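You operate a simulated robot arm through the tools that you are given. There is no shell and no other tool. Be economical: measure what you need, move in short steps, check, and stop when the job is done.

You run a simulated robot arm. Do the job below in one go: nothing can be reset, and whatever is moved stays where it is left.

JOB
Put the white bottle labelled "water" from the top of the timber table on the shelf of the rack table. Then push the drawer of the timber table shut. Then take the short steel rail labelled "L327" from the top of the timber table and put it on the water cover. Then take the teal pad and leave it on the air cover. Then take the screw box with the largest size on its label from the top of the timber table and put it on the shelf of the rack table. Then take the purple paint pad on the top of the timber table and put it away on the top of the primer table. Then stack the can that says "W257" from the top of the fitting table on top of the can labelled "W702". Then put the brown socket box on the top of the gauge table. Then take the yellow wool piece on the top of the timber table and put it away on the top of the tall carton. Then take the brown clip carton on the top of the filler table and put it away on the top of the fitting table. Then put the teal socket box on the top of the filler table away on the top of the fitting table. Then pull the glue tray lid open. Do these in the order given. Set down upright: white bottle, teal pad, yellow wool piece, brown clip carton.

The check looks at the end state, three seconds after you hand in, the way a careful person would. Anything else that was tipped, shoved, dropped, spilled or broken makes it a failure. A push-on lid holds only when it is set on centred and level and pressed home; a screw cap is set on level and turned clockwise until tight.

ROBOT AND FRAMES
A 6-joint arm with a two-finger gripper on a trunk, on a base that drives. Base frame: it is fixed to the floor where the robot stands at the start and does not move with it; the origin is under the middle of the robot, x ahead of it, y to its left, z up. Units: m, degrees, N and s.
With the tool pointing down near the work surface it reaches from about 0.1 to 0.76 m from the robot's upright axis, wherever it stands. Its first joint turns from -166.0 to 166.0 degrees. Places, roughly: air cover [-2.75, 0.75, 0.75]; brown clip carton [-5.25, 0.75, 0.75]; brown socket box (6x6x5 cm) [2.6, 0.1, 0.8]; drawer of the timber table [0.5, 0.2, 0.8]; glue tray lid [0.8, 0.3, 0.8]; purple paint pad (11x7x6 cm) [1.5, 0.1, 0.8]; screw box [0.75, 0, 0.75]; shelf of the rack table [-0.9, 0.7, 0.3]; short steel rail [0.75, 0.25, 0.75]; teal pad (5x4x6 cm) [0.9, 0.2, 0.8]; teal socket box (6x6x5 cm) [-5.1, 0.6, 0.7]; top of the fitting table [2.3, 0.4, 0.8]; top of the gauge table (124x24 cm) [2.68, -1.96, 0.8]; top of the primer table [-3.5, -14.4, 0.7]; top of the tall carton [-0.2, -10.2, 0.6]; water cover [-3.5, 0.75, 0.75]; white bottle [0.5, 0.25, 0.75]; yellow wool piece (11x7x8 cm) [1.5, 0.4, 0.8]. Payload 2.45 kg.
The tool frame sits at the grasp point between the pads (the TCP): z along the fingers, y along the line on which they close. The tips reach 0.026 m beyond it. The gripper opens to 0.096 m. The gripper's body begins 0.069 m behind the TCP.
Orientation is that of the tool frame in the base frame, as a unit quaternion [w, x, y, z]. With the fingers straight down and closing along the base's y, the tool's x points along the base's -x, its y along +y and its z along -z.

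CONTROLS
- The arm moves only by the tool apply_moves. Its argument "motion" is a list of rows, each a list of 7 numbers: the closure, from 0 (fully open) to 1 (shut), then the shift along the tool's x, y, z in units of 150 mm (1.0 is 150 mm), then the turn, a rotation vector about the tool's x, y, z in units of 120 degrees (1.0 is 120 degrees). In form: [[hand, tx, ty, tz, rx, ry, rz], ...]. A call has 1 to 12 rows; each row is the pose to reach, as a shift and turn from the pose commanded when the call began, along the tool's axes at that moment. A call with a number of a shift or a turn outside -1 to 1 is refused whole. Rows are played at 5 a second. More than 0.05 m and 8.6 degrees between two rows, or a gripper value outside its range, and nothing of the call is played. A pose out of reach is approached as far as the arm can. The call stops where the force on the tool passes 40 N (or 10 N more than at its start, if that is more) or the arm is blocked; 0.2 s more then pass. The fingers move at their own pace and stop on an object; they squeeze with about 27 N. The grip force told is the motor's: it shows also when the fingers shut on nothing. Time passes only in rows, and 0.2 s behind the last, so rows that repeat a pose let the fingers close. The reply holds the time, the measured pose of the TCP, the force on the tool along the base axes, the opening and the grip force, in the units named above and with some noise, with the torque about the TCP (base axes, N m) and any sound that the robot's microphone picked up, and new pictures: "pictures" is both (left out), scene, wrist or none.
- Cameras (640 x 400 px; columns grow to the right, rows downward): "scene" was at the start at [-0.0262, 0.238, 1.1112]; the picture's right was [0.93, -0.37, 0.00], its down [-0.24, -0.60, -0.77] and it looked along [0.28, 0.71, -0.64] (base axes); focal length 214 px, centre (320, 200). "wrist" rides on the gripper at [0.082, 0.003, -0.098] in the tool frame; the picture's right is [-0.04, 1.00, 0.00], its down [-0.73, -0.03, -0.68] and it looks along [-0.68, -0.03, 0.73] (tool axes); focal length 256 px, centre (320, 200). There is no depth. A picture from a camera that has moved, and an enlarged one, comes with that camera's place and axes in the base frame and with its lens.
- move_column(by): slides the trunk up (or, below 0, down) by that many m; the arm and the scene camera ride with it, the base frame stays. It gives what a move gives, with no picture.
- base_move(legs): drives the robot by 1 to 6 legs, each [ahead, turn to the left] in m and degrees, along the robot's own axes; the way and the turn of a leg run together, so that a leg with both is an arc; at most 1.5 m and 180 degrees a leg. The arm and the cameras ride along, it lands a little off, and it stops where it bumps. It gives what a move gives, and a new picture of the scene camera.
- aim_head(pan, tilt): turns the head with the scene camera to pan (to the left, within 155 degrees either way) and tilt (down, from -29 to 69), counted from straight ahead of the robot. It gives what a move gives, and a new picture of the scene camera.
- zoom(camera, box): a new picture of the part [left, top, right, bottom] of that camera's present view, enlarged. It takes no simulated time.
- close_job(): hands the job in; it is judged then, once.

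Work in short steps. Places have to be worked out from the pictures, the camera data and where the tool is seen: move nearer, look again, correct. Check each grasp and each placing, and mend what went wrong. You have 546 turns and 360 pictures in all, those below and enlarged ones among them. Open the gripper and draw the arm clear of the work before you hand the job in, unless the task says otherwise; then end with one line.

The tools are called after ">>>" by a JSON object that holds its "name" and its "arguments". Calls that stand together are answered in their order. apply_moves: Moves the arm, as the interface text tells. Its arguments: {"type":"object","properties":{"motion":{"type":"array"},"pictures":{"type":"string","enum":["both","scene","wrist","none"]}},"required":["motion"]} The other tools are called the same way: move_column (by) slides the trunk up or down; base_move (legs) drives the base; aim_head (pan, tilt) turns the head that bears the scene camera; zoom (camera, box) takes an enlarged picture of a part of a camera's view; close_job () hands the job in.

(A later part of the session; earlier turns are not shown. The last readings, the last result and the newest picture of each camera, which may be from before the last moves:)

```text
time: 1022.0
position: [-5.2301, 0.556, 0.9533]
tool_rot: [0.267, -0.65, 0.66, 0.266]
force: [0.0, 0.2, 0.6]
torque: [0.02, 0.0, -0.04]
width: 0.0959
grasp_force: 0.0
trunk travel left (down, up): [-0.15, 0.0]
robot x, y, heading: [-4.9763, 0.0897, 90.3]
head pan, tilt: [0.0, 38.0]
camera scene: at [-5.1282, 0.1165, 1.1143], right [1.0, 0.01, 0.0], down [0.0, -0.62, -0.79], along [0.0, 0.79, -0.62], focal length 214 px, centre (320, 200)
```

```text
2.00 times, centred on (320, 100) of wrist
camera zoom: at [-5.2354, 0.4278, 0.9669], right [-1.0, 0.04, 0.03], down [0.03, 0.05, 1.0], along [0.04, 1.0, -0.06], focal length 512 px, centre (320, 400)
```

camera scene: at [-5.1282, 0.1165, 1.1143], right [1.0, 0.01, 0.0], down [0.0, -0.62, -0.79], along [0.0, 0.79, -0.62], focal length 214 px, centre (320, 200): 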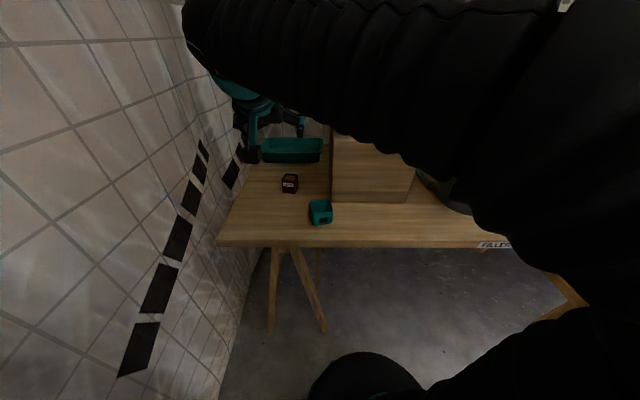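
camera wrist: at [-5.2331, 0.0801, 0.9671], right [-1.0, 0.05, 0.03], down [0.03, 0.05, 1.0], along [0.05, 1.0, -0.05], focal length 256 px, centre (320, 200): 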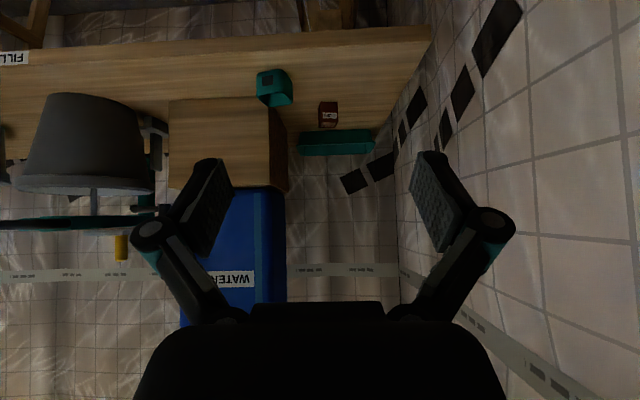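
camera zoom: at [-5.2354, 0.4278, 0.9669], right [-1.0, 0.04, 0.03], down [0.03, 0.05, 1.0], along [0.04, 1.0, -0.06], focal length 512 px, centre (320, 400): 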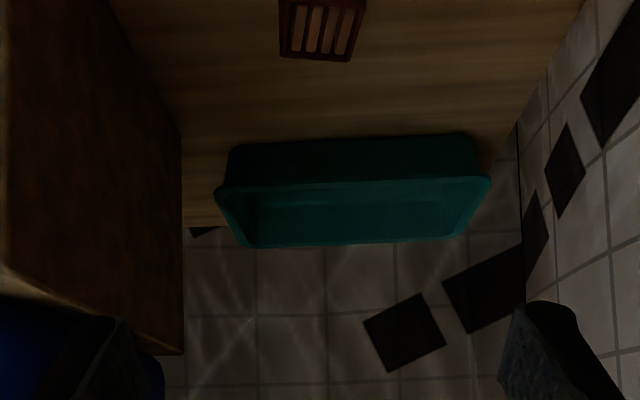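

Carton centre ≈(−5.231,0.70), ~4.5 cm wide. I descend halfway along the approach.

>>> {"name": "apply_moves", "arguments": {"motion": [[0.2, 0.05, 0, 0.2, 0, 0, 0], [0.2, 0.1, 0, 0.4, 0, 0, 0], [0.2, 0.17, 0, 0.6, 0, 0, 0], [0.2, 0.236, 0, 0.8, 0, 0, 0], [0.2, 0.236, 0, 0.895, 0, 0, 0], [0.2, 0.236, 0, 0.895, 0, 0, 0]]}}

```text
time: 1023.4
position: [-5.2297, 0.625, 0.8309]
tool_rot: [0.267, -0.651, 0.66, 0.264]
force: [-0.3, -0.9, 1.0]
torque: [-0.02, 0.0, -0.01]
width: 0.0768
grasp_force: 0.1
trunk travel left (down, up): [-0.15, 0.0]
robot x, y, heading: [-4.9738, 0.0907, 90.0]
head pan, tilt: [0.0, 38.0]
camera scene: at [-5.1282, 0.1165, 1.1143], right [1.0, 0.01, 0.0], down [0.0, -0.62, -0.79], along [0.0, 0.79, -0.62], focal length 214 px, centre (320, 200)
camera wrist: at [-5.2343, 0.4967, 0.8454], right [-1.0, 0.04, 0.03], down [0.03, 0.05, 1.0], along [0.04, 1.0, -0.06], focal length 256 px, centre (320, 200)
```

scene: 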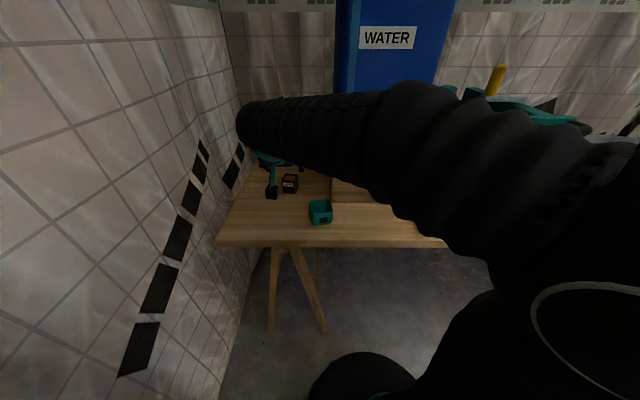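
wrist: 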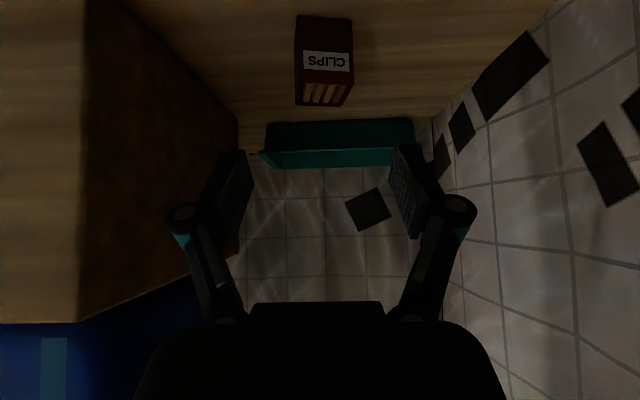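

Carton front y≈0.676, height 5 cm. I finish the approach and close.

>>> {"name": "apply_moves", "arguments": {"motion": [[0.2, 0.02, 0.015, 0.25, 0, 0, 0], [0.2, 0.05, 0.015, 0.5, 0, 0, 0], [0.2, 0.1, 0.015, 0.7, 0, 0, 0], [0.2, 0.113, 0.015, 0.792, 0, 0, 0], [0.2, 0.113, 0.015, 0.792, 0, 0, 0]], "pictures": "wrist"}}

```text
time: 1024.6
position: [-5.2303, 0.6964, 0.7358]
tool_rot: [0.267, -0.651, 0.66, 0.265]
force: [-0.9, -0.6, -0.2]
torque: [0.01, -0.04, -0.04]
width: 0.0767
grasp_force: 0.1
trunk travel left (down, up): [-0.15, 0.0]
robot x, y, heading: [-4.9735, 0.0889, 90.3]
head pan, tilt: [0.0, 38.0]
camera wrist: at [-5.2359, 0.5672, 0.749], right [-1.0, 0.04, 0.03], down [0.03, 0.05, 1.0], along [0.04, 1.0, -0.06], focal length 256 px, centre (320, 200)
```

wrist: 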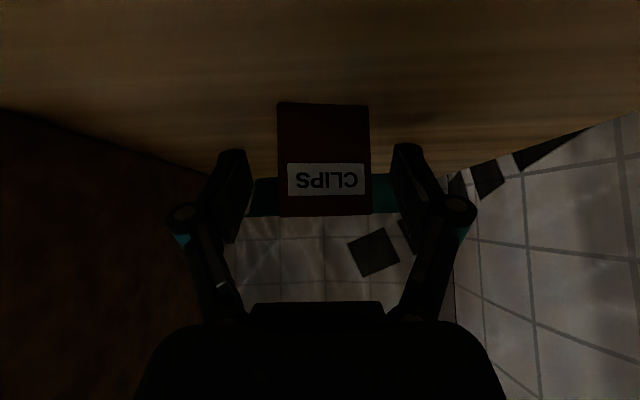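

Fingers straddle the carton. Close and lift.

>>> {"name": "apply_moves", "arguments": {"motion": [[1, 0, 0, 0, 0, 0, 0], [1, 0, 0, 0, 0, 0, 0], [1, 0, 0, 0, 0, 0, 0], [1, -0.05, 0, -0.05, 0, 0, 0], [1, -0.2, 0, -0.2, 0, 0, 0], [1, -0.35, 0, -0.4, 0, 0, 0]], "pictures": "wrist"}}

```text
time: 1026.0
position: [-5.2315, 0.6905, 0.8142]
tool_rot: [0.266, -0.651, 0.66, 0.263]
force: [-0.4, -0.6, -0.5]
torque: [0.07, -0.05, -0.03]
width: 0.0412
grasp_force: 26.7
trunk travel left (down, up): [-0.15, 0.0]
robot x, y, heading: [-4.971, 0.0894, 90.6]
head pan, tilt: [0.0, 38.0]
camera wrist: at [-5.2364, 0.5627, 0.828], right [-1.0, 0.04, 0.03], down [0.03, 0.05, 1.0], along [0.04, 1.0, -0.06], focal length 256 px, centre (320, 200)
```

wrist: 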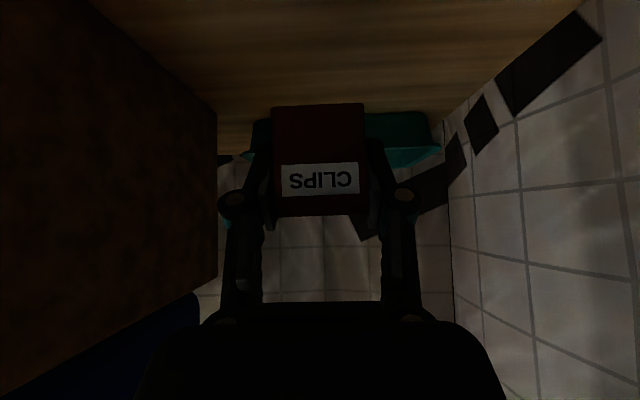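

Held. I raise and draw back, then back the base out.

>>> {"name": "apply_moves", "arguments": {"motion": [[1, -0.03, 0, -0.25, 0, 0, 0], [1, -0.06, 0, -0.5, 0, 0, 0], [1, -0.094, 0, -0.75, 0, 0, 0], [1, -0.094, 0, -0.95, 0, 0, 0]], "pictures": "none"}}

>>> {"name": "base_move", "arguments": {"legs": [[-0.35, 0]]}}

>>> {"name": "apply_moves", "arguments": {"motion": [[1, -0.05, -0.25, -0.05, 0, 0, 0], [1, -0.1, -0.5, -0.1, 0, 0, 0], [1, -0.2, -0.75, -0.2, 0, 0, 0], [1, -0.25, -1, -0.25, 0, 0, 0]], "pictures": "wrist"}}

```text
time: 1027.0
position: [-5.2323, 0.6003, 0.9278]
tool_rot: [0.267, -0.651, 0.66, 0.265]
force: [-0.2, -0.2, -0.2]
torque: [0.02, -0.01, -0.02]
width: 0.0412
grasp_force: 26.8
trunk travel left (down, up): [-0.15, 0.0]
robot x, y, heading: [-4.9718, 0.0867, 90.3]
head pan, tilt: [0.0, 38.0]
```

```text
time: 1029.2
position: [-5.231, 0.2523, 0.9278]
tool_rot: [0.266, -0.652, 0.659, 0.264]
force: [0.3, -0.3, -1.2]
torque: [0.01, -0.01, 0.02]
width: 0.0413
grasp_force: 27.1
trunk travel left (down, up): [-0.15, 0.0]
robot x, y, heading: [-4.9701, -0.2605, 90.4]
head pan, tilt: [0.0, 38.0]
camera scene: at [-5.1257, -0.2321, 1.1143], right [1.0, 0.01, 0.0], down [0.01, -0.62, -0.79], along [-0.01, 0.79, -0.62], focal length 214 px, centre (320, 200)
```

scene: 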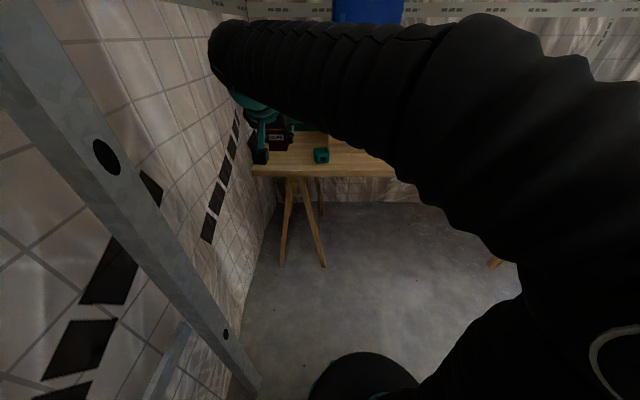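

```text
time: 1030.2
position: [-5.0798, 0.2508, 0.9819]
tool_rot: [0.266, -0.652, 0.658, 0.265]
force: [0.1, 0.3, -1.4]
torque: [-0.04, 0.02, -0.02]
width: 0.0413
grasp_force: 27.0
trunk travel left (down, up): [-0.15, 0.0]
robot x, y, heading: [-4.967, -0.2556, 90.5]
head pan, tilt: [0.0, 38.0]
camera wrist: at [-5.0854, 0.1224, 0.9956], right [-1.0, 0.04, 0.03], down [0.03, 0.05, 1.0], along [0.04, 1.0, -0.06], focal length 256 px, centre (320, 200)
```

wrist: 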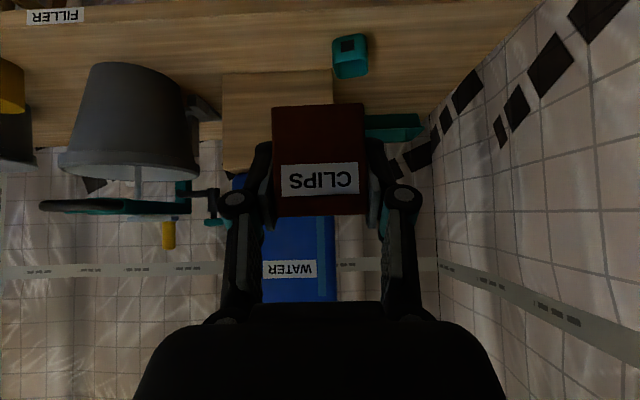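

I recentre the arm, and drive east to the fitting table.

>>> {"name": "apply_moves", "arguments": {"motion": [[1, 0.05, -0.2, -0.05, 0, 0, 0], [1, 0.1, -0.4, -0.1, 0, 0, 0], [1, 0.2, -0.6, -0.2, 0, 0, 0], [1, 0.25, -0.75, -0.3, 0, 0, 0]], "pictures": "none"}}

>>> {"name": "base_move", "arguments": {"legs": [[0, -92], [1.5, 0], [1.5, 0], [1.5, 0], [1.5, 0]]}}

```text
time: 1031.2
position: [-4.9683, 0.1916, 0.9856]
tool_rot: [0.266, -0.653, 0.659, 0.264]
force: [0.6, -0.2, -0.4]
torque: [-0.02, -0.02, -0.02]
width: 0.0413
grasp_force: 26.8
trunk travel left (down, up): [-0.15, 0.0]
robot x, y, heading: [-4.9721, -0.2583, 90.3]
head pan, tilt: [0.0, 38.0]
```

```text
time: 1063.9
position: [1.5138, -0.6276, 0.9851]
tool_rot: [0.375, 0.045, 0.926, -0.017]
force: [0.0, 0.5, -0.8]
torque: [0.0, -0.02, 0.01]
width: 0.0413
grasp_force: 26.8
trunk travel left (down, up): [-0.15, 0.0]
robot x, y, heading: [1.0651, -0.5884, -4.4]
head pan, tilt: [0.0, 38.0]
camera scene: at [1.1077, -0.4308, 1.1143], right [-0.08, -1.0, 0.0], down [-0.61, 0.05, -0.79], along [0.79, -0.06, -0.62], focal length 214 px, centre (320, 200)
```

scene: 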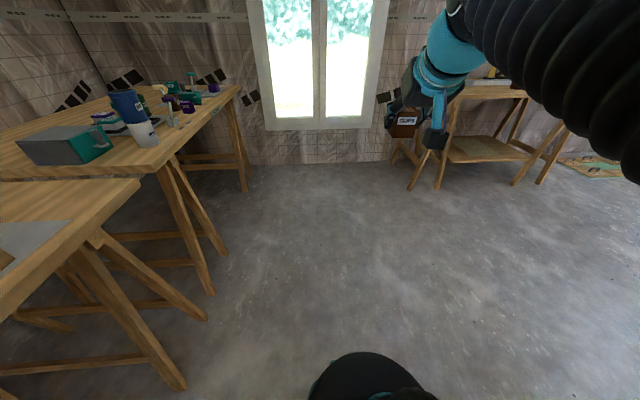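

I go to x≈2.55 and face the fitting table.

>>> {"name": "base_move", "arguments": {"legs": [[0, 4], [1.48, 0], [0, 90.5], [0.15, 0]]}}

>>> {"name": "aim_head", "arguments": {"pan": -5, "tilt": 38}}

```text
time: 1076.5
position: [2.5372, 0.0057, 0.9852]
tool_rot: [-0.264, 0.656, -0.655, -0.267]
force: [0.2, -0.4, -0.3]
torque: [0.01, -0.03, 0.01]
width: 0.0413
grasp_force: 27.2
trunk travel left (down, up): [-0.15, 0.0]
robot x, y, heading: [2.5411, -0.4424, 91.2]
head pan, tilt: [0.0, 38.0]
camera scene: at [2.3855, -0.4181, 1.1143], right [1.0, 0.02, 0.0], down [0.01, -0.62, -0.79], along [-0.02, 0.79, -0.62], focal length 214 px, centre (320, 200)
```

scene: 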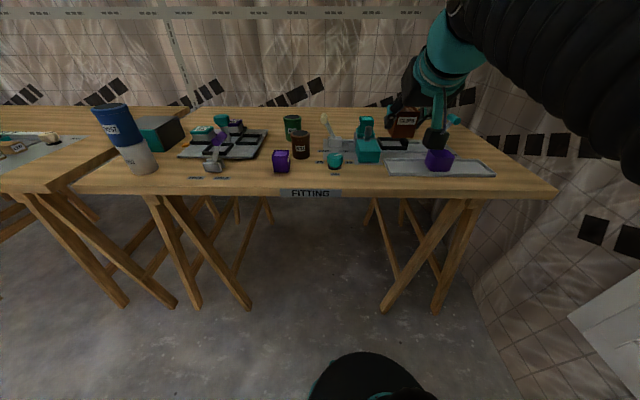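

```text
time: 1077.2
position: [2.5382, 0.006, 0.9863]
tool_rot: [-0.265, 0.655, -0.655, -0.267]
force: [0.0, -1.1, -1.2]
torque: [-0.02, 0.0, -0.01]
width: 0.0414
grasp_force: 27.1
trunk travel left (down, up): [-0.15, 0.0]
robot x, y, heading: [2.5421, -0.4412, 91.2]
head pan, tilt: [-5.0, 38.0]
camera scene: at [2.393, -0.4183, 1.1143], right [1.0, -0.07, 0.0], down [-0.04, -0.61, -0.79], along [0.05, 0.79, -0.62], focal length 214 px, centre (320, 200)
```

scene: 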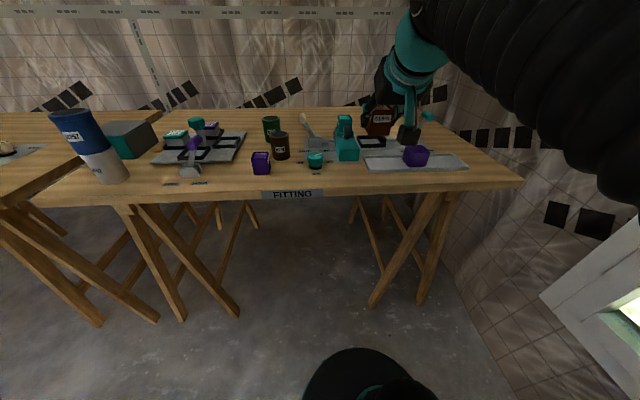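

I carry the carton over to the right end of the table at constant height.

>>> {"name": "apply_moves", "arguments": {"motion": [[1, -0.12, -0.2, 0.12, 0, 0, 0], [1, -0.25, -0.4, 0.25, 0, 0, 0], [1, -0.38, -0.6, 0.38, 0, 0, 0], [1, -0.5, -0.8, 0.5, 0, 0, 0], [1, -0.62, -0.95, 0.62, 0, 0, 0]], "pictures": "none"}}

>>> {"name": "apply_moves", "arguments": {"motion": [[1, -0.12, -0.2, 0.12, 0, 0, 0], [1, -0.25, -0.4, 0.25, 0, 0, 0], [1, -0.38, -0.6, 0.38, 0, 0, 0], [1, -0.5, -0.8, 0.5, 0, 0, 0], [1, -0.62, -0.95, 0.62, 0, 0, 0]]}}

```text
time: 1078.4
position: [2.6806, 0.1388, 0.984]
tool_rot: [0.265, -0.656, 0.656, 0.265]
force: [-0.4, 0.5, 0.7]
torque: [-0.01, -0.03, 0.01]
width: 0.0411
grasp_force: 26.8
trunk travel left (down, up): [-0.15, 0.0]
robot x, y, heading: [2.5404, -0.4415, 91.4]
head pan, tilt: [-5.0, 38.0]
```

```text
time: 1079.6
position: [2.8242, 0.2713, 0.9828]
tool_rot: [-0.264, 0.656, -0.655, -0.266]
force: [-0.7, -0.6, -0.6]
torque: [-0.02, -0.04, -0.02]
width: 0.0411
grasp_force: 26.6
trunk travel left (down, up): [-0.15, 0.0]
robot x, y, heading: [2.5358, -0.4419, 91.2]
head pan, tilt: [-5.0, 38.0]
camera scene: at [2.393, -0.4186, 1.1143], right [1.0, -0.07, 0.0], down [-0.04, -0.61, -0.79], along [0.05, 0.79, -0.62], focal length 214 px, centre (320, 200)
camera wrist: at [2.8207, 0.143, 0.9967], right [-1.0, 0.03, 0.03], down [0.03, 0.05, 1.0], along [0.03, 1.0, -0.05], focal length 256 px, centre (320, 200)
```

scene: 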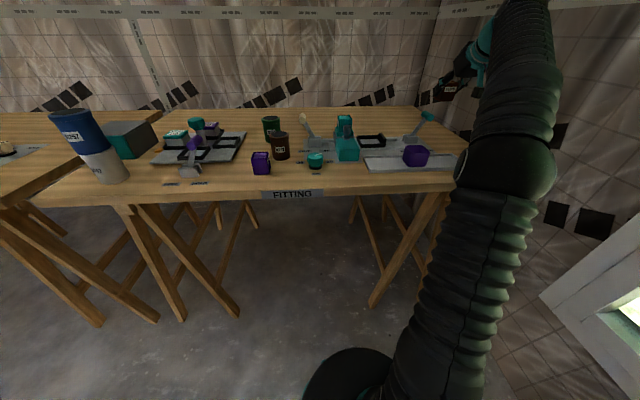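
wrist: 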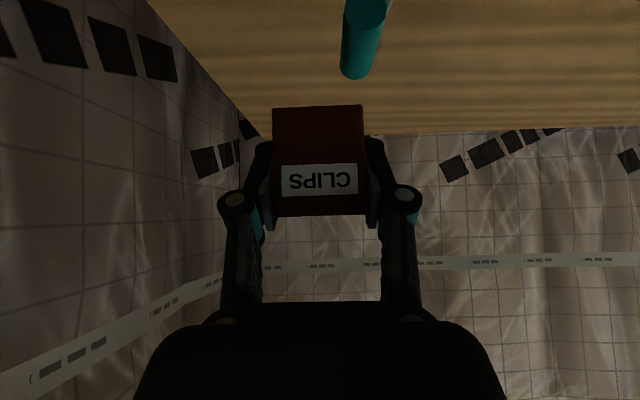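

I move right/forward to (2.895,0.36) and lower.

>>> {"name": "apply_moves", "arguments": {"motion": [[1, -0.1, -0.2, 0.1, 0, 0, 0], [1, -0.25, -0.4, 0.25, 0, 0, 0], [1, -0.424, -0.47, 0.424, 0, 0, 0], [1, -0.25, -0.47, 0.6, 0, 0, 0], [1, -0.05, -0.47, 0.8, 0, 0, 0], [1, 0.109, -0.47, 0.957, 0, 0, 0], [1, 0.109, -0.47, 0.957, 0, 0, 0]]}}

```text
time: 1081.2
position: [2.8912, 0.3577, 0.8668]
tool_rot: [-0.264, 0.656, -0.655, -0.267]
force: [0.3, 0.1, -0.8]
torque: [-0.03, 0.02, 0.0]
width: 0.0411
grasp_force: 27.2
out of reach, approached as far as the arm can: row 2, 3, 4, 5
trunk travel left (down, up): [-0.15, 0.0]
robot x, y, heading: [2.54, -0.4416, 91.0]
head pan, tilt: [-5.0, 38.0]
camera scene: at [2.3933, -0.4182, 1.1143], right [1.0, -0.07, 0.0], down [-0.04, -0.61, -0.79], along [0.05, 0.79, -0.62], focal length 214 px, centre (320, 200)
camera wrist: at [2.8886, 0.2292, 0.8809], right [-1.0, 0.03, 0.03], down [0.03, 0.05, 1.0], along [0.03, 1.0, -0.06], focal length 256 px, centre (320, 200)
```

scene: 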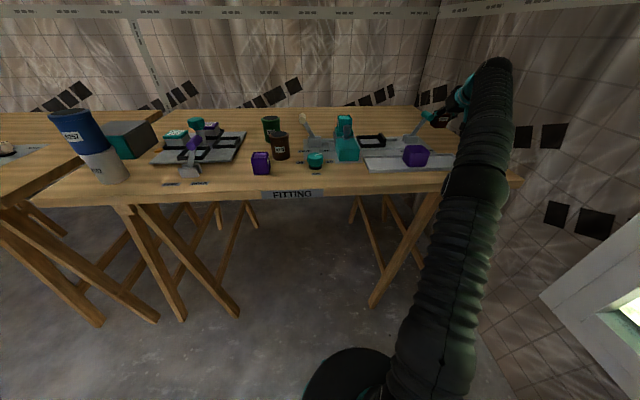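
wrist: 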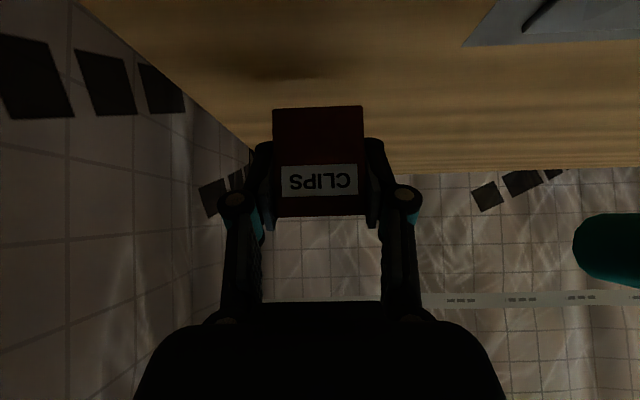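

Lower in small rows to contact.

>>> {"name": "apply_moves", "arguments": {"motion": [[1, 0.03, 0, 0.03, 0, 0, 0], [1, 0.06, 0, 0.06, 0, 0, 0], [1, 0.09, 0, 0.09, 0, 0, 0], [1, 0.11, 0, 0.11, 0, 0, 0], [1, 0.11, 0, 0.11, 0, 0, 0]], "pictures": "none"}}

```text
time: 1082.4
position: [2.8934, 0.3576, 0.8438]
tool_rot: [-0.264, 0.656, -0.655, -0.267]
force: [-1.4, -0.4, -2.1]
torque: [-0.01, 0.04, -0.01]
width: 0.0412
grasp_force: 26.7
trunk travel left (down, up): [-0.15, 0.0]
robot x, y, heading: [2.5437, -0.4383, 91.2]
head pan, tilt: [-5.0, 38.0]
```

>>> {"name": "apply_moves", "arguments": {"motion": [[1, 0.014, 0, 0.014, 0, 0, 0], [1, 0.028, 0, 0.028, 0, 0, 0], [1, 0.04, 0, 0.04, 0, 0, 0], [1, 0.05, 0, 0.05, 0, 0, 0], [1, 0.05, 0, 0.05, 0, 0, 0]], "pictures": "wrist"}}

```text
time: 1083.6
position: [2.893, 0.3574, 0.8346]
tool_rot: [0.267, -0.655, 0.655, 0.267]
force: [2.4, 4.8, 15.3]
torque: [-0.07, 0.14, 0.01]
width: 0.0413
grasp_force: 27.1
trunk travel left (down, up): [-0.15, 0.0]
robot x, y, heading: [2.5389, -0.4423, 91.2]
head pan, tilt: [-5.0, 38.0]
camera wrist: at [2.8889, 0.2286, 0.8482], right [-1.0, 0.03, 0.03], down [0.03, 0.05, 1.0], along [0.03, 1.0, -0.05], focal length 256 px, centre (320, 200)
```

wrist: 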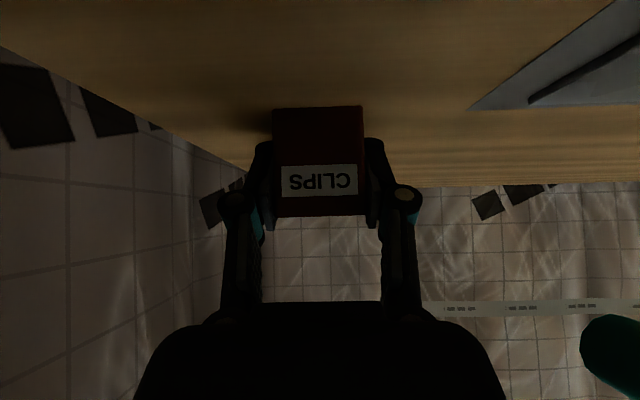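

Seated. Release and back off along the tool axis.

>>> {"name": "apply_moves", "arguments": {"motion": [[0.35, 0, 0, 0, 0, 0, 0], [0.35, 0, 0, 0, 0, 0, 0], [0.35, 0, 0, -0.15, 0, 0, 0], [0.35, 0, 0, -0.4, 0, 0, 0], [0.3, 0, 0, -0.7, 0, 0, 0], [0.2, 0, 0, -1, 0, 0, 0]]}}

```text
time: 1085.0
position: [2.8946, 0.2511, 0.9381]
tool_rot: [-0.263, 0.656, -0.655, -0.267]
force: [0.4, 0.5, -1.1]
torque: [0.04, 0.0, 0.02]
width: 0.077
grasp_force: 0.1
trunk travel left (down, up): [-0.15, 0.0]
robot x, y, heading: [2.5431, -0.4431, 91.1]
head pan, tilt: [-5.0, 38.0]
camera scene: at [2.3934, -0.4178, 1.1143], right [1.0, -0.07, 0.0], down [-0.04, -0.61, -0.79], along [0.05, 0.79, -0.62], focal length 214 px, centre (320, 200)
camera wrist: at [2.8908, 0.1233, 0.9524], right [-1.0, 0.03, 0.03], down [0.03, 0.06, 1.0], along [0.03, 1.0, -0.06], focal length 256 px, centre (320, 200)
```

scene: 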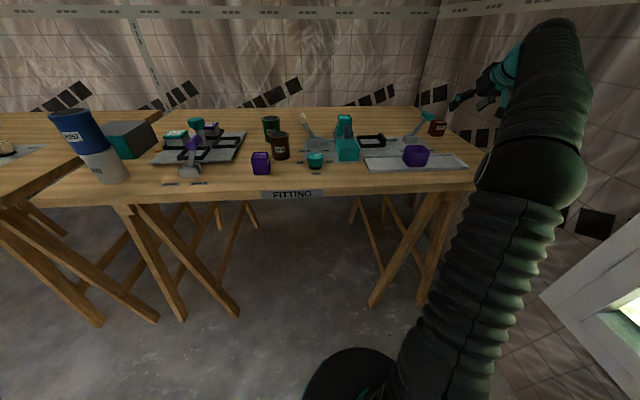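
wrist: 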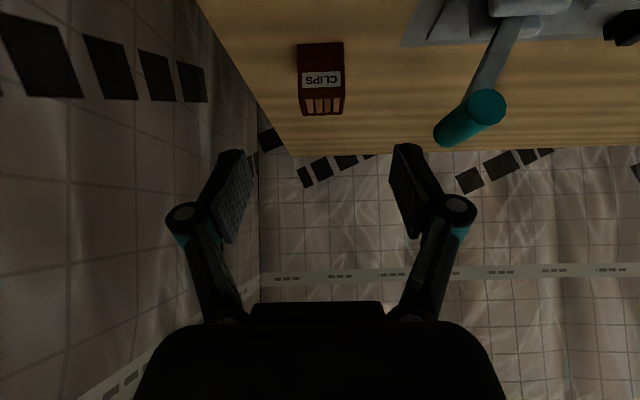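

Carton stands upright. I tuck the arm and drive back to the filler table for the teal box.

>>> {"name": "apply_moves", "arguments": {"motion": [[0, 0.1, 0, -0.2, 0, 0, 0], [0, 0.25, 0.1, -0.4, 0, 0, 0], [0, 0.4, 0.3, -0.55, 0, 0, 0], [0, 0.55, 0.5, -0.7, 0, 0, 0], [0, 0.6, 0.75, -0.75, 0, 0, 0], [0, 0.6, 1, -0.75, 0, 0, 0]], "pictures": "none"}}

>>> {"name": "apply_moves", "arguments": {"motion": [[0, 0.1, 0.2, -0.15, 0, 0, 0], [0, 0.25, 0.4, -0.3, 0, 0, 0], [0, 0.4, 0.6, -0.5, 0, 0, 0], [0, 0.55, 0.8, -0.65, 0, 0, 0], [0, 0.6, 1, -0.7, 0, 0, 0]], "pictures": "none"}}

>>> {"name": "base_move", "arguments": {"legs": [[-0.1, 0], [0, 88.5], [1.5, 0], [1.5, 0], [1.5, 0], [1.0, 0]]}}

```text
time: 1086.4
position: [2.7452, 0.1059, 0.9571]
tool_rot: [-0.265, 0.655, -0.655, -0.267]
force: [0.4, 0.7, -0.1]
torque: [0.03, 0.03, 0.04]
width: 0.0961
grasp_force: 0.1
trunk travel left (down, up): [-0.15, 0.0]
robot x, y, heading: [2.5398, -0.4401, 91.2]
head pan, tilt: [-5.0, 38.0]
```

```text
time: 1087.6
position: [2.593, -0.0279, 0.9714]
tool_rot: [0.265, -0.655, 0.655, 0.266]
force: [-0.3, -0.4, 0.4]
torque: [0.03, 0.04, 0.0]
width: 0.096
grasp_force: 0.1
trunk travel left (down, up): [-0.15, 0.0]
robot x, y, heading: [2.5394, -0.4453, 91.2]
head pan, tilt: [-5.0, 38.0]
```

```text
time: 1118.3
position: [-3.3553, -0.4958, 0.9717]
tool_rot: [0.005, 0.927, 0.007, -0.376]
force: [0.3, 0.3, 0.6]
torque: [0.01, -0.02, -0.03]
width: 0.0961
grasp_force: 0.1
trunk travel left (down, up): [-0.15, 0.0]
robot x, y, heading: [-2.94, -0.5455, -177.9]
head pan, tilt: [-5.0, 38.0]
camera scene: at [-2.9592, -0.6926, 1.1143], right [0.05, 1.0, 0.0], down [0.61, -0.03, -0.79], along [-0.79, 0.04, -0.62], focal length 214 px, centre (320, 200)
```

scene: 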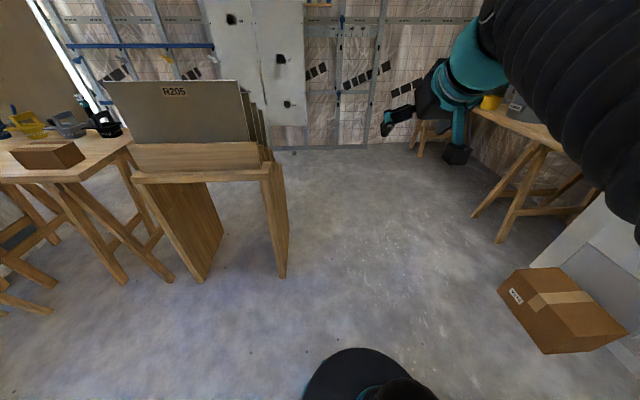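

I angle past the rack stand and come to x≈−4.85, facing the table.

>>> {"name": "base_move", "arguments": {"legs": [[0, -23], [0.75, 0], [0, 21], [1.2, 0], [0, -90]]}}

>>> {"name": "zoom", "arguments": {"camera": "wrist", "box": [0, 0, 640, 400]}}

```text
time: 1134.2
position: [-4.8193, 0.1185, 0.9712]
tool_rot: [-0.263, 0.66, -0.65, -0.268]
force: [0.8, -0.4, 0.1]
torque: [-0.04, 0.01, 0.01]
width: 0.0958
grasp_force: 0.2
trunk travel left (down, up): [-0.15, 0.0]
robot x, y, heading: [-4.8693, -0.2994, 92.0]
head pan, tilt: [-5.0, 38.0]
camera scene: at [-5.0159, -0.2737, 1.1143], right [1.0, -0.05, 0.0], down [-0.03, -0.61, -0.79], along [0.04, 0.79, -0.62], focal length 214 px, centre (320, 200)
```

scene: 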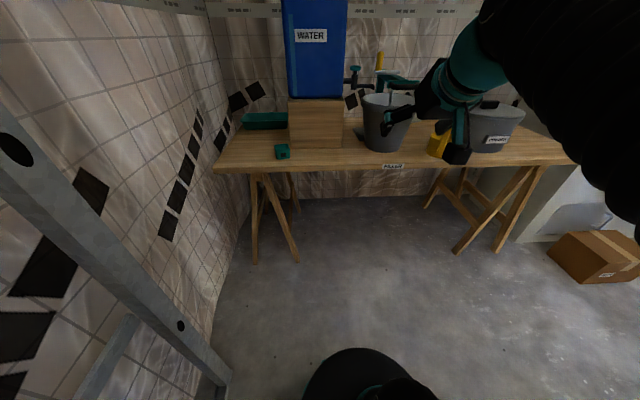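

```text
1.00 times, centred on (320, 200) of wrist (not enlarged: the box is as wide or as high as the picture)
camera zoom: at [-4.8216, -0.009, 0.9853], right [-1.0, 0.01, 0.03], down [0.03, 0.05, 1.0], along [0.01, 1.0, -0.06], focal length 256 px, centre (320, 200)
```

zoom: 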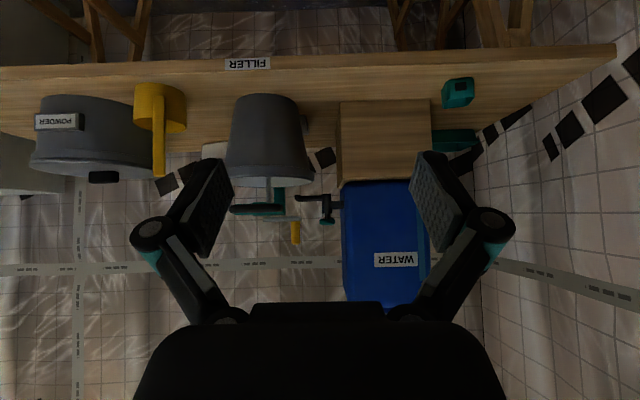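

I shift the hand left 0.3 m in two steps.

>>> {"name": "apply_moves", "arguments": {"motion": [[0, 0, 0.25, 0, 0, 0, 0], [0, 0, 0.5, 0, 0, 0, 0], [0, 0, 0.75, 0, 0, 0, 0], [0, 0, 1, 0, 0, 0, 0]], "pictures": "none"}}

>>> {"name": "apply_moves", "arguments": {"motion": [[0.1, 0, 0.25, 0, 0, 0, 0], [0.1, 0, 0.5, 0, 0, 0, 0], [0.1, 0, 0.75, 0, 0, 0, 0], [0.1, 0, 1, 0, 0, 0, 0]], "pictures": "wrist"}}

```text
time: 1135.2
position: [-4.9714, 0.1182, 0.9745]
tool_rot: [-0.263, 0.661, -0.65, -0.268]
force: [-0.2, -0.2, 0.1]
torque: [0.01, 0.01, 0.02]
width: 0.096
grasp_force: 0.0
trunk travel left (down, up): [-0.15, 0.0]
robot x, y, heading: [-4.8695, -0.2977, 91.8]
head pan, tilt: [-5.0, 38.0]
```

```text
time: 1136.2
position: [-5.1204, 0.1137, 0.9762]
tool_rot: [-0.263, 0.66, -0.651, -0.268]
force: [0.5, -0.1, 0.6]
torque: [-0.03, 0.07, 0.08]
width: 0.0865
grasp_force: 0.0
trunk travel left (down, up): [-0.15, 0.0]
robot x, y, heading: [-4.8668, -0.2947, 91.7]
head pan, tilt: [-5.0, 38.0]
camera wrist: at [-5.1225, -0.0145, 0.9898], right [-1.0, 0.01, 0.03], down [0.03, 0.05, 1.0], along [0.01, 1.0, -0.05], focal length 256 px, centre (320, 200)
```

wrist: 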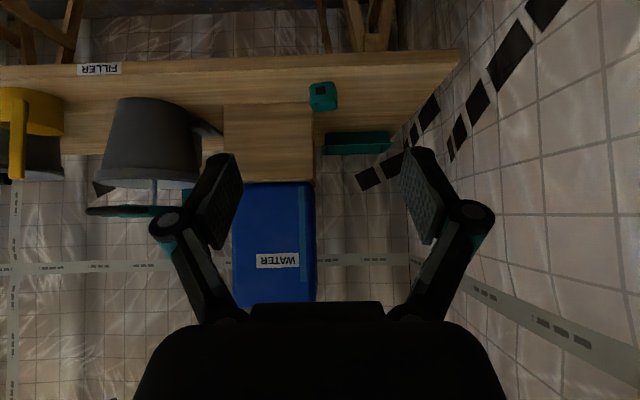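

Teal box centre ≈(−5.131,0.57). I drive 0.3 forward, then descend.

>>> {"name": "base_move", "arguments": {"legs": [[0.3, 0]]}}

>>> {"name": "apply_moves", "arguments": {"motion": [[0.1, 0.05, 0.02, 0.2, 0, 0, 0], [0.1, 0.1, 0.04, 0.4, 0, 0, 0], [0.1, 0.15, 0.05, 0.6, 0, 0, 0], [0.1, 0.2, 0.05, 0.8, 0, 0, 0], [0.1, 0.25, 0.05, 0.95, 0, 0, 0], [0.1, 0.25, 0.05, 0.95, 0, 0, 0]]}}

```text
time: 1138.3
position: [-5.1328, 0.4166, 0.9764]
tool_rot: [-0.263, 0.661, -0.65, -0.268]
force: [-1.3, 0.0, -0.2]
torque: [-0.03, -0.03, -0.03]
width: 0.0865
grasp_force: 0.0
trunk travel left (down, up): [-0.15, 0.0]
robot x, y, heading: [-4.8802, 0.0054, 92.2]
head pan, tilt: [-5.0, 38.0]
camera scene: at [-5.0267, 0.029, 1.1143], right [1.0, -0.05, 0.0], down [-0.03, -0.61, -0.79], along [0.04, 0.79, -0.62], focal length 214 px, centre (320, 200)
```

scene: 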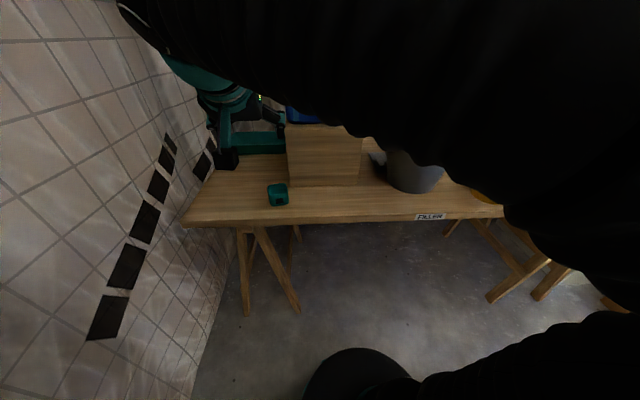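

```text
time: 1139.7
position: [-5.1414, 0.489, 0.8464]
tool_rot: [-0.263, 0.661, -0.65, -0.268]
force: [-0.1, 0.3, 0.0]
torque: [0.01, 0.01, -0.02]
width: 0.0862
grasp_force: 0.0
trunk travel left (down, up): [-0.15, 0.0]
robot x, y, heading: [-4.8777, 0.0088, 92.1]
head pan, tilt: [-5.0, 38.0]
camera scene: at [-5.0267, 0.029, 1.1143], right [1.0, -0.05, 0.0], down [-0.03, -0.61, -0.79], along [0.04, 0.79, -0.62], focal length 214 px, centre (320, 200)
camera wrist: at [-5.1432, 0.3613, 0.8601], right [-1.0, 0.01, 0.03], down [0.03, 0.06, 1.0], along [0.01, 1.0, -0.06], focal length 256 px, centre (320, 200)
```

scene: 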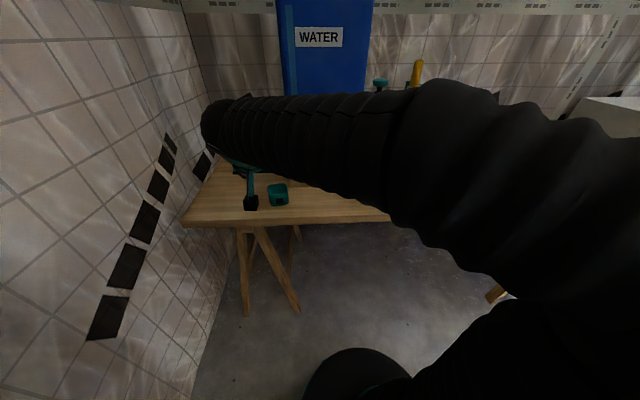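
wrist: 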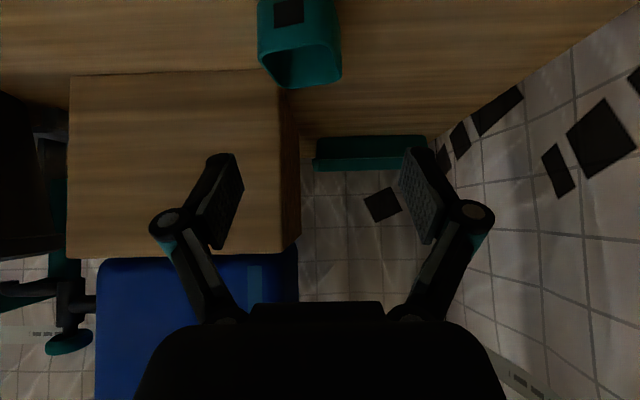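

Box is 13 mm right of the hand centre. I correct, descend around it, and check.

>>> {"name": "apply_moves", "arguments": {"motion": [[0.1, 0.03, -0.05, 0.2, 0, 0, 0], [0.1, 0.08, -0.09, 0.4, 0, 0, 0], [0.1, 0.14, -0.09, 0.6, 0, 0, 0], [0.1, 0.19, -0.09, 0.78, 0, 0, 0], [0.1, 0.207, -0.09, 0.858, 0, 0, 0], [0.1, 0.207, -0.09, 0.858, 0, 0, 0]], "pictures": "wrist"}}

```text
time: 1141.1
position: [-5.1289, 0.5554, 0.7326]
tool_rot: [-0.263, 0.661, -0.649, -0.268]
force: [-0.4, 0.3, -0.4]
torque: [0.01, 0.02, 0.01]
width: 0.0864
grasp_force: 0.1
trunk travel left (down, up): [-0.15, 0.0]
robot x, y, heading: [-4.8766, 0.009, 92.3]
head pan, tilt: [-5.0, 38.0]
camera wrist: at [-5.1295, 0.4271, 0.747], right [-1.0, 0.01, 0.03], down [0.03, 0.06, 1.0], along [0.01, 1.0, -0.06], focal length 256 px, centre (320, 200)
```

wrist: 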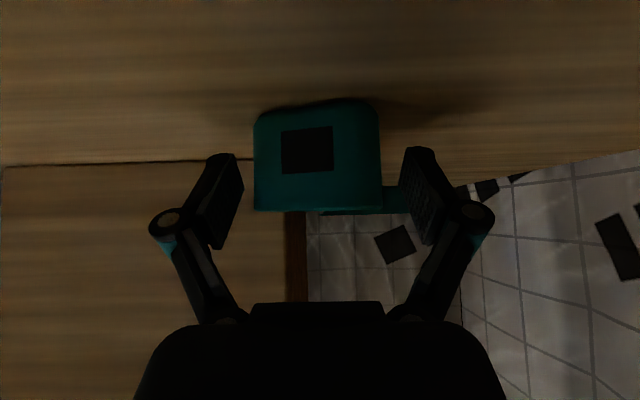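

Box is between the fingers. Close and lift.

>>> {"name": "apply_moves", "arguments": {"motion": [[1, 0, 0, 0, 0, 0, 0], [1, 0, 0, 0, 0, 0, 0], [1, 0, 0, 0, 0, 0, 0], [1, -0.05, 0, -0.05, 0, 0, 0], [1, -0.2, 0, -0.2, 0, 0, 0], [1, -0.3, 0, -0.45, 0, 0, 0], [1, -0.35, 0, -0.7, 0, 0, 0], [1, -0.4, 0, -0.95, 0, 0, 0]], "pictures": "wrist"}}

>>> {"name": "base_move", "arguments": {"legs": [[-0.32, 0]]}}

```text
time: 1142.9
position: [-5.1278, 0.4991, 0.8777]
tool_rot: [-0.262, 0.661, -0.65, -0.268]
force: [-0.5, 0.1, -0.6]
torque: [-0.01, -0.04, 0.0]
width: 0.0571
grasp_force: 26.9
trunk travel left (down, up): [-0.15, 0.0]
robot x, y, heading: [-4.8796, 0.007, 92.0]
head pan, tilt: [-5.0, 38.0]
camera wrist: at [-5.129, 0.3721, 0.8914], right [-1.0, 0.01, 0.03], down [0.03, 0.06, 1.0], along [0.01, 1.0, -0.06], focal length 256 px, centre (320, 200)
```

wrist: 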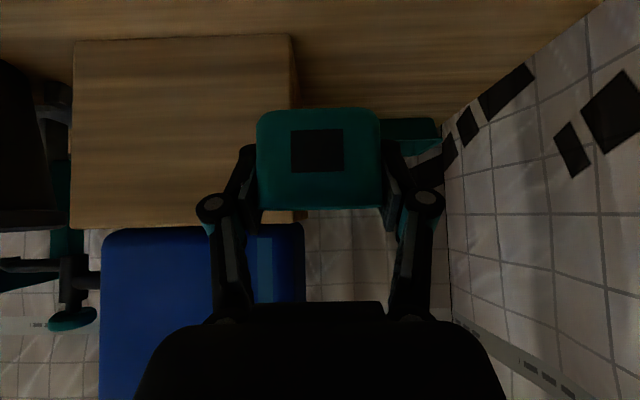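

```text
time: 1145.0
position: [-5.1176, 0.184, 0.8772]
tool_rot: [-0.262, 0.663, -0.648, -0.269]
force: [-0.2, -0.3, 0.2]
torque: [0.03, 0.01, -0.03]
width: 0.0569
grasp_force: 27.1
trunk travel left (down, up): [-0.15, 0.0]
robot x, y, heading: [-4.8668, -0.311, 92.6]
head pan, tilt: [-5.0, 38.0]
camera scene: at [-5.0144, -0.2871, 1.1143], right [1.0, -0.05, 0.0], down [-0.03, -0.61, -0.79], along [0.04, 0.79, -0.62], focal length 214 px, centre (320, 200)
```

scene: 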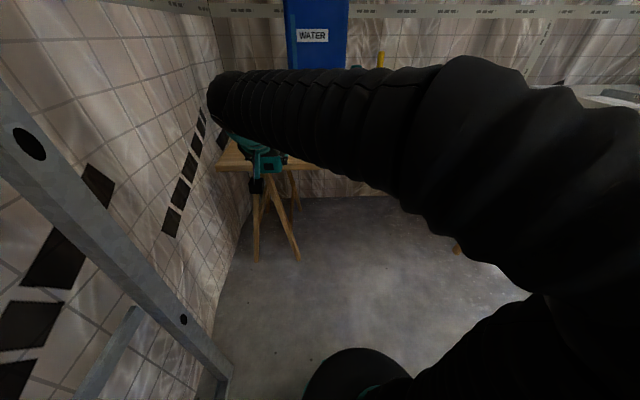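

Held at 57 mm. I recentre and raise the arm, then drive back to the fitting table.

>>> {"name": "apply_moves", "arguments": {"motion": [[1, -0.05, -0.25, -0.1, 0, 0, 0], [1, -0.15, -0.5, -0.2, 0, 0, 0], [1, -0.25, -0.7, -0.35, 0, 0, 0], [1, -0.35, -0.85, -0.5, 0, 0, 0]], "pictures": "none"}}

>>> {"name": "apply_moves", "arguments": {"motion": [[1, -0.05, -0.25, -0.05, 0, 0, 0], [1, -0.1, -0.5, -0.1, 0, 0, 0], [1, -0.1, -0.75, -0.15, 0, 0, 0]], "pictures": "none"}}

>>> {"name": "base_move", "arguments": {"legs": [[0, -93.5], [1.5, 0], [1.5, 0], [1.5, 0], [1.5, 0]]}}

```text
time: 1146.0
position: [-4.9896, 0.1737, 0.9701]
tool_rot: [-0.262, 0.662, -0.649, -0.268]
force: [0.0, 0.9, -1.7]
torque: [0.01, -0.05, 0.03]
width: 0.057
grasp_force: 27.2
trunk travel left (down, up): [-0.15, 0.0]
robot x, y, heading: [-4.8621, -0.306, 92.3]
head pan, tilt: [-5.0, 38.0]
```

```text
time: 1146.8
position: [-4.8763, 0.1695, 0.9961]
tool_rot: [-0.261, 0.663, -0.648, -0.269]
force: [-0.3, -0.2, 0.4]
torque: [-0.02, -0.01, 0.03]
width: 0.0569
grasp_force: 27.2
trunk travel left (down, up): [-0.15, 0.0]
robot x, y, heading: [-4.8624, -0.3046, 92.4]
head pan, tilt: [-5.0, 38.0]
```

```text
time: 1179.4
position: [1.6413, -0.2887, 0.9965]
tool_rot: [0.375, 0.004, 0.927, -0.001]
force: [0.8, 0.2, -1.0]
torque: [0.0, 0.03, 0.01]
width: 0.057
grasp_force: 27.1
trunk travel left (down, up): [-0.15, 0.0]
robot x, y, heading: [1.1639, -0.2864, 0.9]
head pan, tilt: [-5.0, 38.0]
camera scene: at [1.1902, -0.1354, 1.1143], right [-0.07, -1.0, 0.0], down [-0.61, 0.04, -0.79], along [0.79, -0.06, -0.62], focal length 214 px, centre (320, 200)
```

scene: 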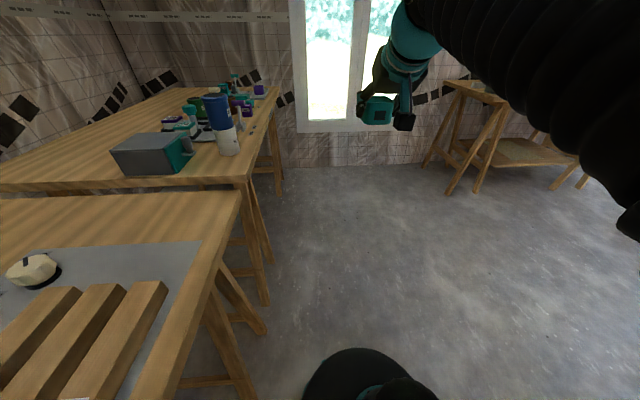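

>>> {"name": "base_move", "arguments": {"legs": [[0, -13], [1.38, 0], [0, 103], [0.12, 0]]}}

>>> {"name": "zoom", "arguments": {"camera": "wrist", "box": [0, 0, 640, 400]}}

```text
time: 1192.2
position: [2.5139, 0.0221, 0.9953]
tool_rot: [0.267, -0.65, 0.66, 0.264]
force: [0.0, -0.1, -0.2]
torque: [-0.01, 0.0, 0.0]
width: 0.057
grasp_force: 26.9
trunk travel left (down, up): [-0.15, 0.0]
robot x, y, heading: [2.5112, -0.4523, 90.4]
head pan, tilt: [-5.0, 38.0]
camera scene: at [2.3614, -0.4283, 1.1143], right [1.0, -0.08, 0.0], down [-0.05, -0.61, -0.79], along [0.06, 0.79, -0.62], focal length 214 px, centre (320, 200)
```

scene: 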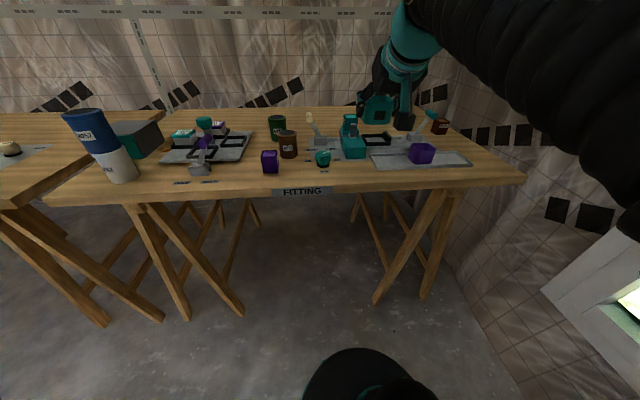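

```text
1.00 times, centred on (320, 200) of wrist (not enlarged: the box is as wide or as high as the picture)
camera zoom: at [2.5095, -0.1061, 1.0098], right [-1.0, 0.04, 0.03], down [0.03, 0.05, 1.0], along [0.04, 1.0, -0.06], focal length 256 px, centre (320, 200)
```

zoom: 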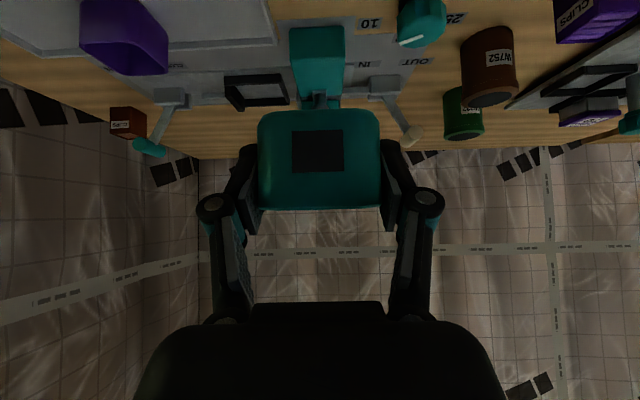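

I carry the teal box right to the free spot (2.905,0.215), in front of the carton.

>>> {"name": "apply_moves", "arguments": {"motion": [[1, -0.06, -0.25, 0.06, 0, 0, 0], [1, -0.12, -0.5, 0.12, 0, 0, 0], [1, -0.2, -0.75, 0.2, 0, 0, 0], [1, -0.3, -0.95, 0.3, 0, 0, 0]], "pictures": "none"}}

>>> {"name": "apply_moves", "arguments": {"motion": [[1, -0.06, -0.25, 0.06, 0, 0, 0], [1, -0.12, -0.5, 0.12, 0, 0, 0], [1, -0.2, -0.75, 0.2, 0, 0, 0], [1, -0.3, -0.95, 0.3, 0, 0, 0]], "pictures": "none"}}

>>> {"name": "apply_moves", "arguments": {"motion": [[1, -0.06, -0.2, 0.06, 0, 0, 0], [1, -0.12, -0.4, 0.12, 0, 0, 0], [1, -0.2, -0.55, 0.2, 0, 0, 0], [1, -0.25, -0.68, 0.25, 0, 0, 0]]}}

```text
time: 1193.2
position: [2.6597, 0.0838, 0.9948]
tool_rot: [0.267, -0.651, 0.659, 0.265]
force: [-0.9, -0.7, 0.1]
torque: [0.03, -0.03, 0.02]
width: 0.057
grasp_force: 27.0
trunk travel left (down, up): [-0.15, 0.0]
robot x, y, heading: [2.5063, -0.4531, 90.3]
head pan, tilt: [-5.0, 38.0]
```

```text
time: 1194.2
position: [2.8017, 0.1435, 0.9957]
tool_rot: [0.267, -0.651, 0.659, 0.264]
force: [-0.3, 0.7, 0.9]
torque: [-0.01, -0.01, 0.0]
width: 0.057
grasp_force: 26.6
trunk travel left (down, up): [-0.15, 0.0]
robot x, y, heading: [2.5079, -0.4572, 90.5]
head pan, tilt: [-5.0, 38.0]
```

```text
time: 1195.2
position: [2.904, 0.1966, 0.9911]
tool_rot: [0.266, -0.651, 0.66, 0.265]
force: [-0.3, -0.3, -0.7]
torque: [0.0, 0.0, -0.06]
width: 0.057
grasp_force: 26.7
trunk travel left (down, up): [-0.15, 0.0]
robot x, y, heading: [2.5107, -0.4543, 90.3]
head pan, tilt: [-5.0, 38.0]
camera scene: at [2.3614, -0.4285, 1.1143], right [1.0, -0.08, 0.0], down [-0.05, -0.61, -0.79], along [0.06, 0.79, -0.62], focal length 214 px, centre (320, 200)
camera wrist: at [2.8993, 0.0692, 1.0055], right [-1.0, 0.04, 0.03], down [0.03, 0.05, 1.0], along [0.04, 1.0, -0.05], focal length 256 px, centre (320, 200)
```

scene: 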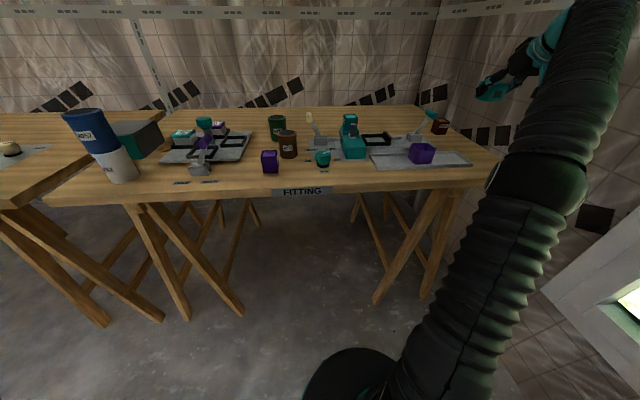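
wrist: 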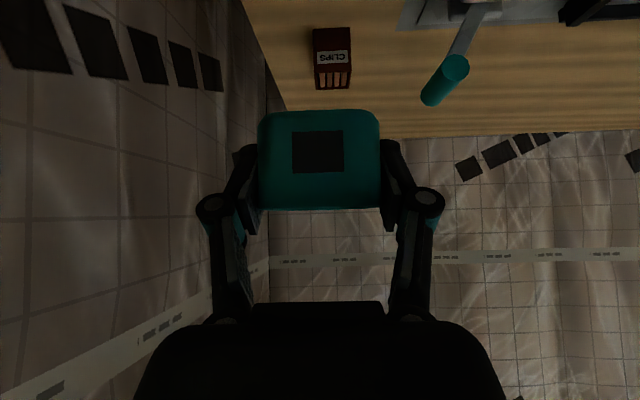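

Above the spot. I lower.

>>> {"name": "apply_moves", "arguments": {"motion": [[1, 0.15, 0, 0.2, 0, 0, 0], [1, 0.32, 0, 0.38, 0, 0, 0], [1, 0.48, 0, 0.55, 0, 0, 0], [1, 0.598, 0, 0.674, 0, 0, 0], [1, 0.598, 0, 0.674, 0, 0, 0]]}}

```text
time: 1196.4
position: [2.9052, 0.2038, 0.856]
tool_rot: [0.267, -0.651, 0.66, 0.265]
force: [-0.2, -0.1, 0.2]
torque: [-0.04, -0.01, 0.0]
width: 0.0571
grasp_force: 26.7
trunk travel left (down, up): [-0.15, 0.0]
robot x, y, heading: [2.5084, -0.4542, 90.4]
head pan, tilt: [-5.0, 38.0]
camera scene: at [2.3616, -0.4283, 1.1143], right [1.0, -0.08, 0.0], down [-0.05, -0.61, -0.79], along [0.06, 0.79, -0.62], focal length 214 px, centre (320, 200)
camera wrist: at [2.9002, 0.0751, 0.8704], right [-1.0, 0.04, 0.03], down [0.03, 0.05, 1.0], along [0.04, 1.0, -0.06], focal length 256 px, centre (320, 200)
```

scene: 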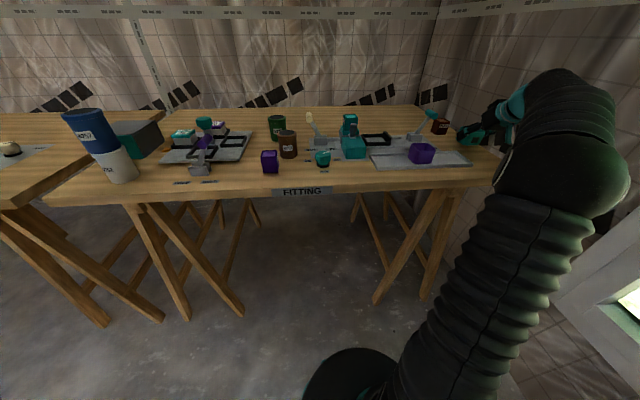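
wrist: 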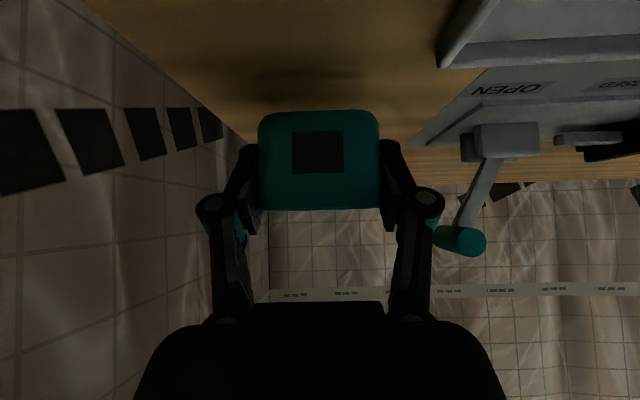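

Clear of tray and plate. Lower to contact.

>>> {"name": "apply_moves", "arguments": {"motion": [[1, 0.04, 0, 0.04, 0, 0, 0], [1, 0.07, 0, 0.07, 0, 0, 0], [1, 0.09, 0, 0.09, 0, 0, 0], [1, 0.105, 0, 0.105, 0, 0, 0], [1, 0.115, 0, 0.115, 0, 0, 0], [1, 0.115, 0, 0.115, 0, 0, 0]], "pictures": "none"}}

```text
time: 1197.8
position: [2.9048, 0.2027, 0.8338]
tool_rot: [0.268, -0.65, 0.66, 0.264]
force: [1.4, 0.8, 4.9]
torque: [-0.01, -0.21, 0.03]
width: 0.0568
grasp_force: 26.3
trunk travel left (down, up): [-0.15, 0.0]
robot x, y, heading: [2.5065, -0.4551, 90.3]
head pan, tilt: [-5.0, 38.0]
```

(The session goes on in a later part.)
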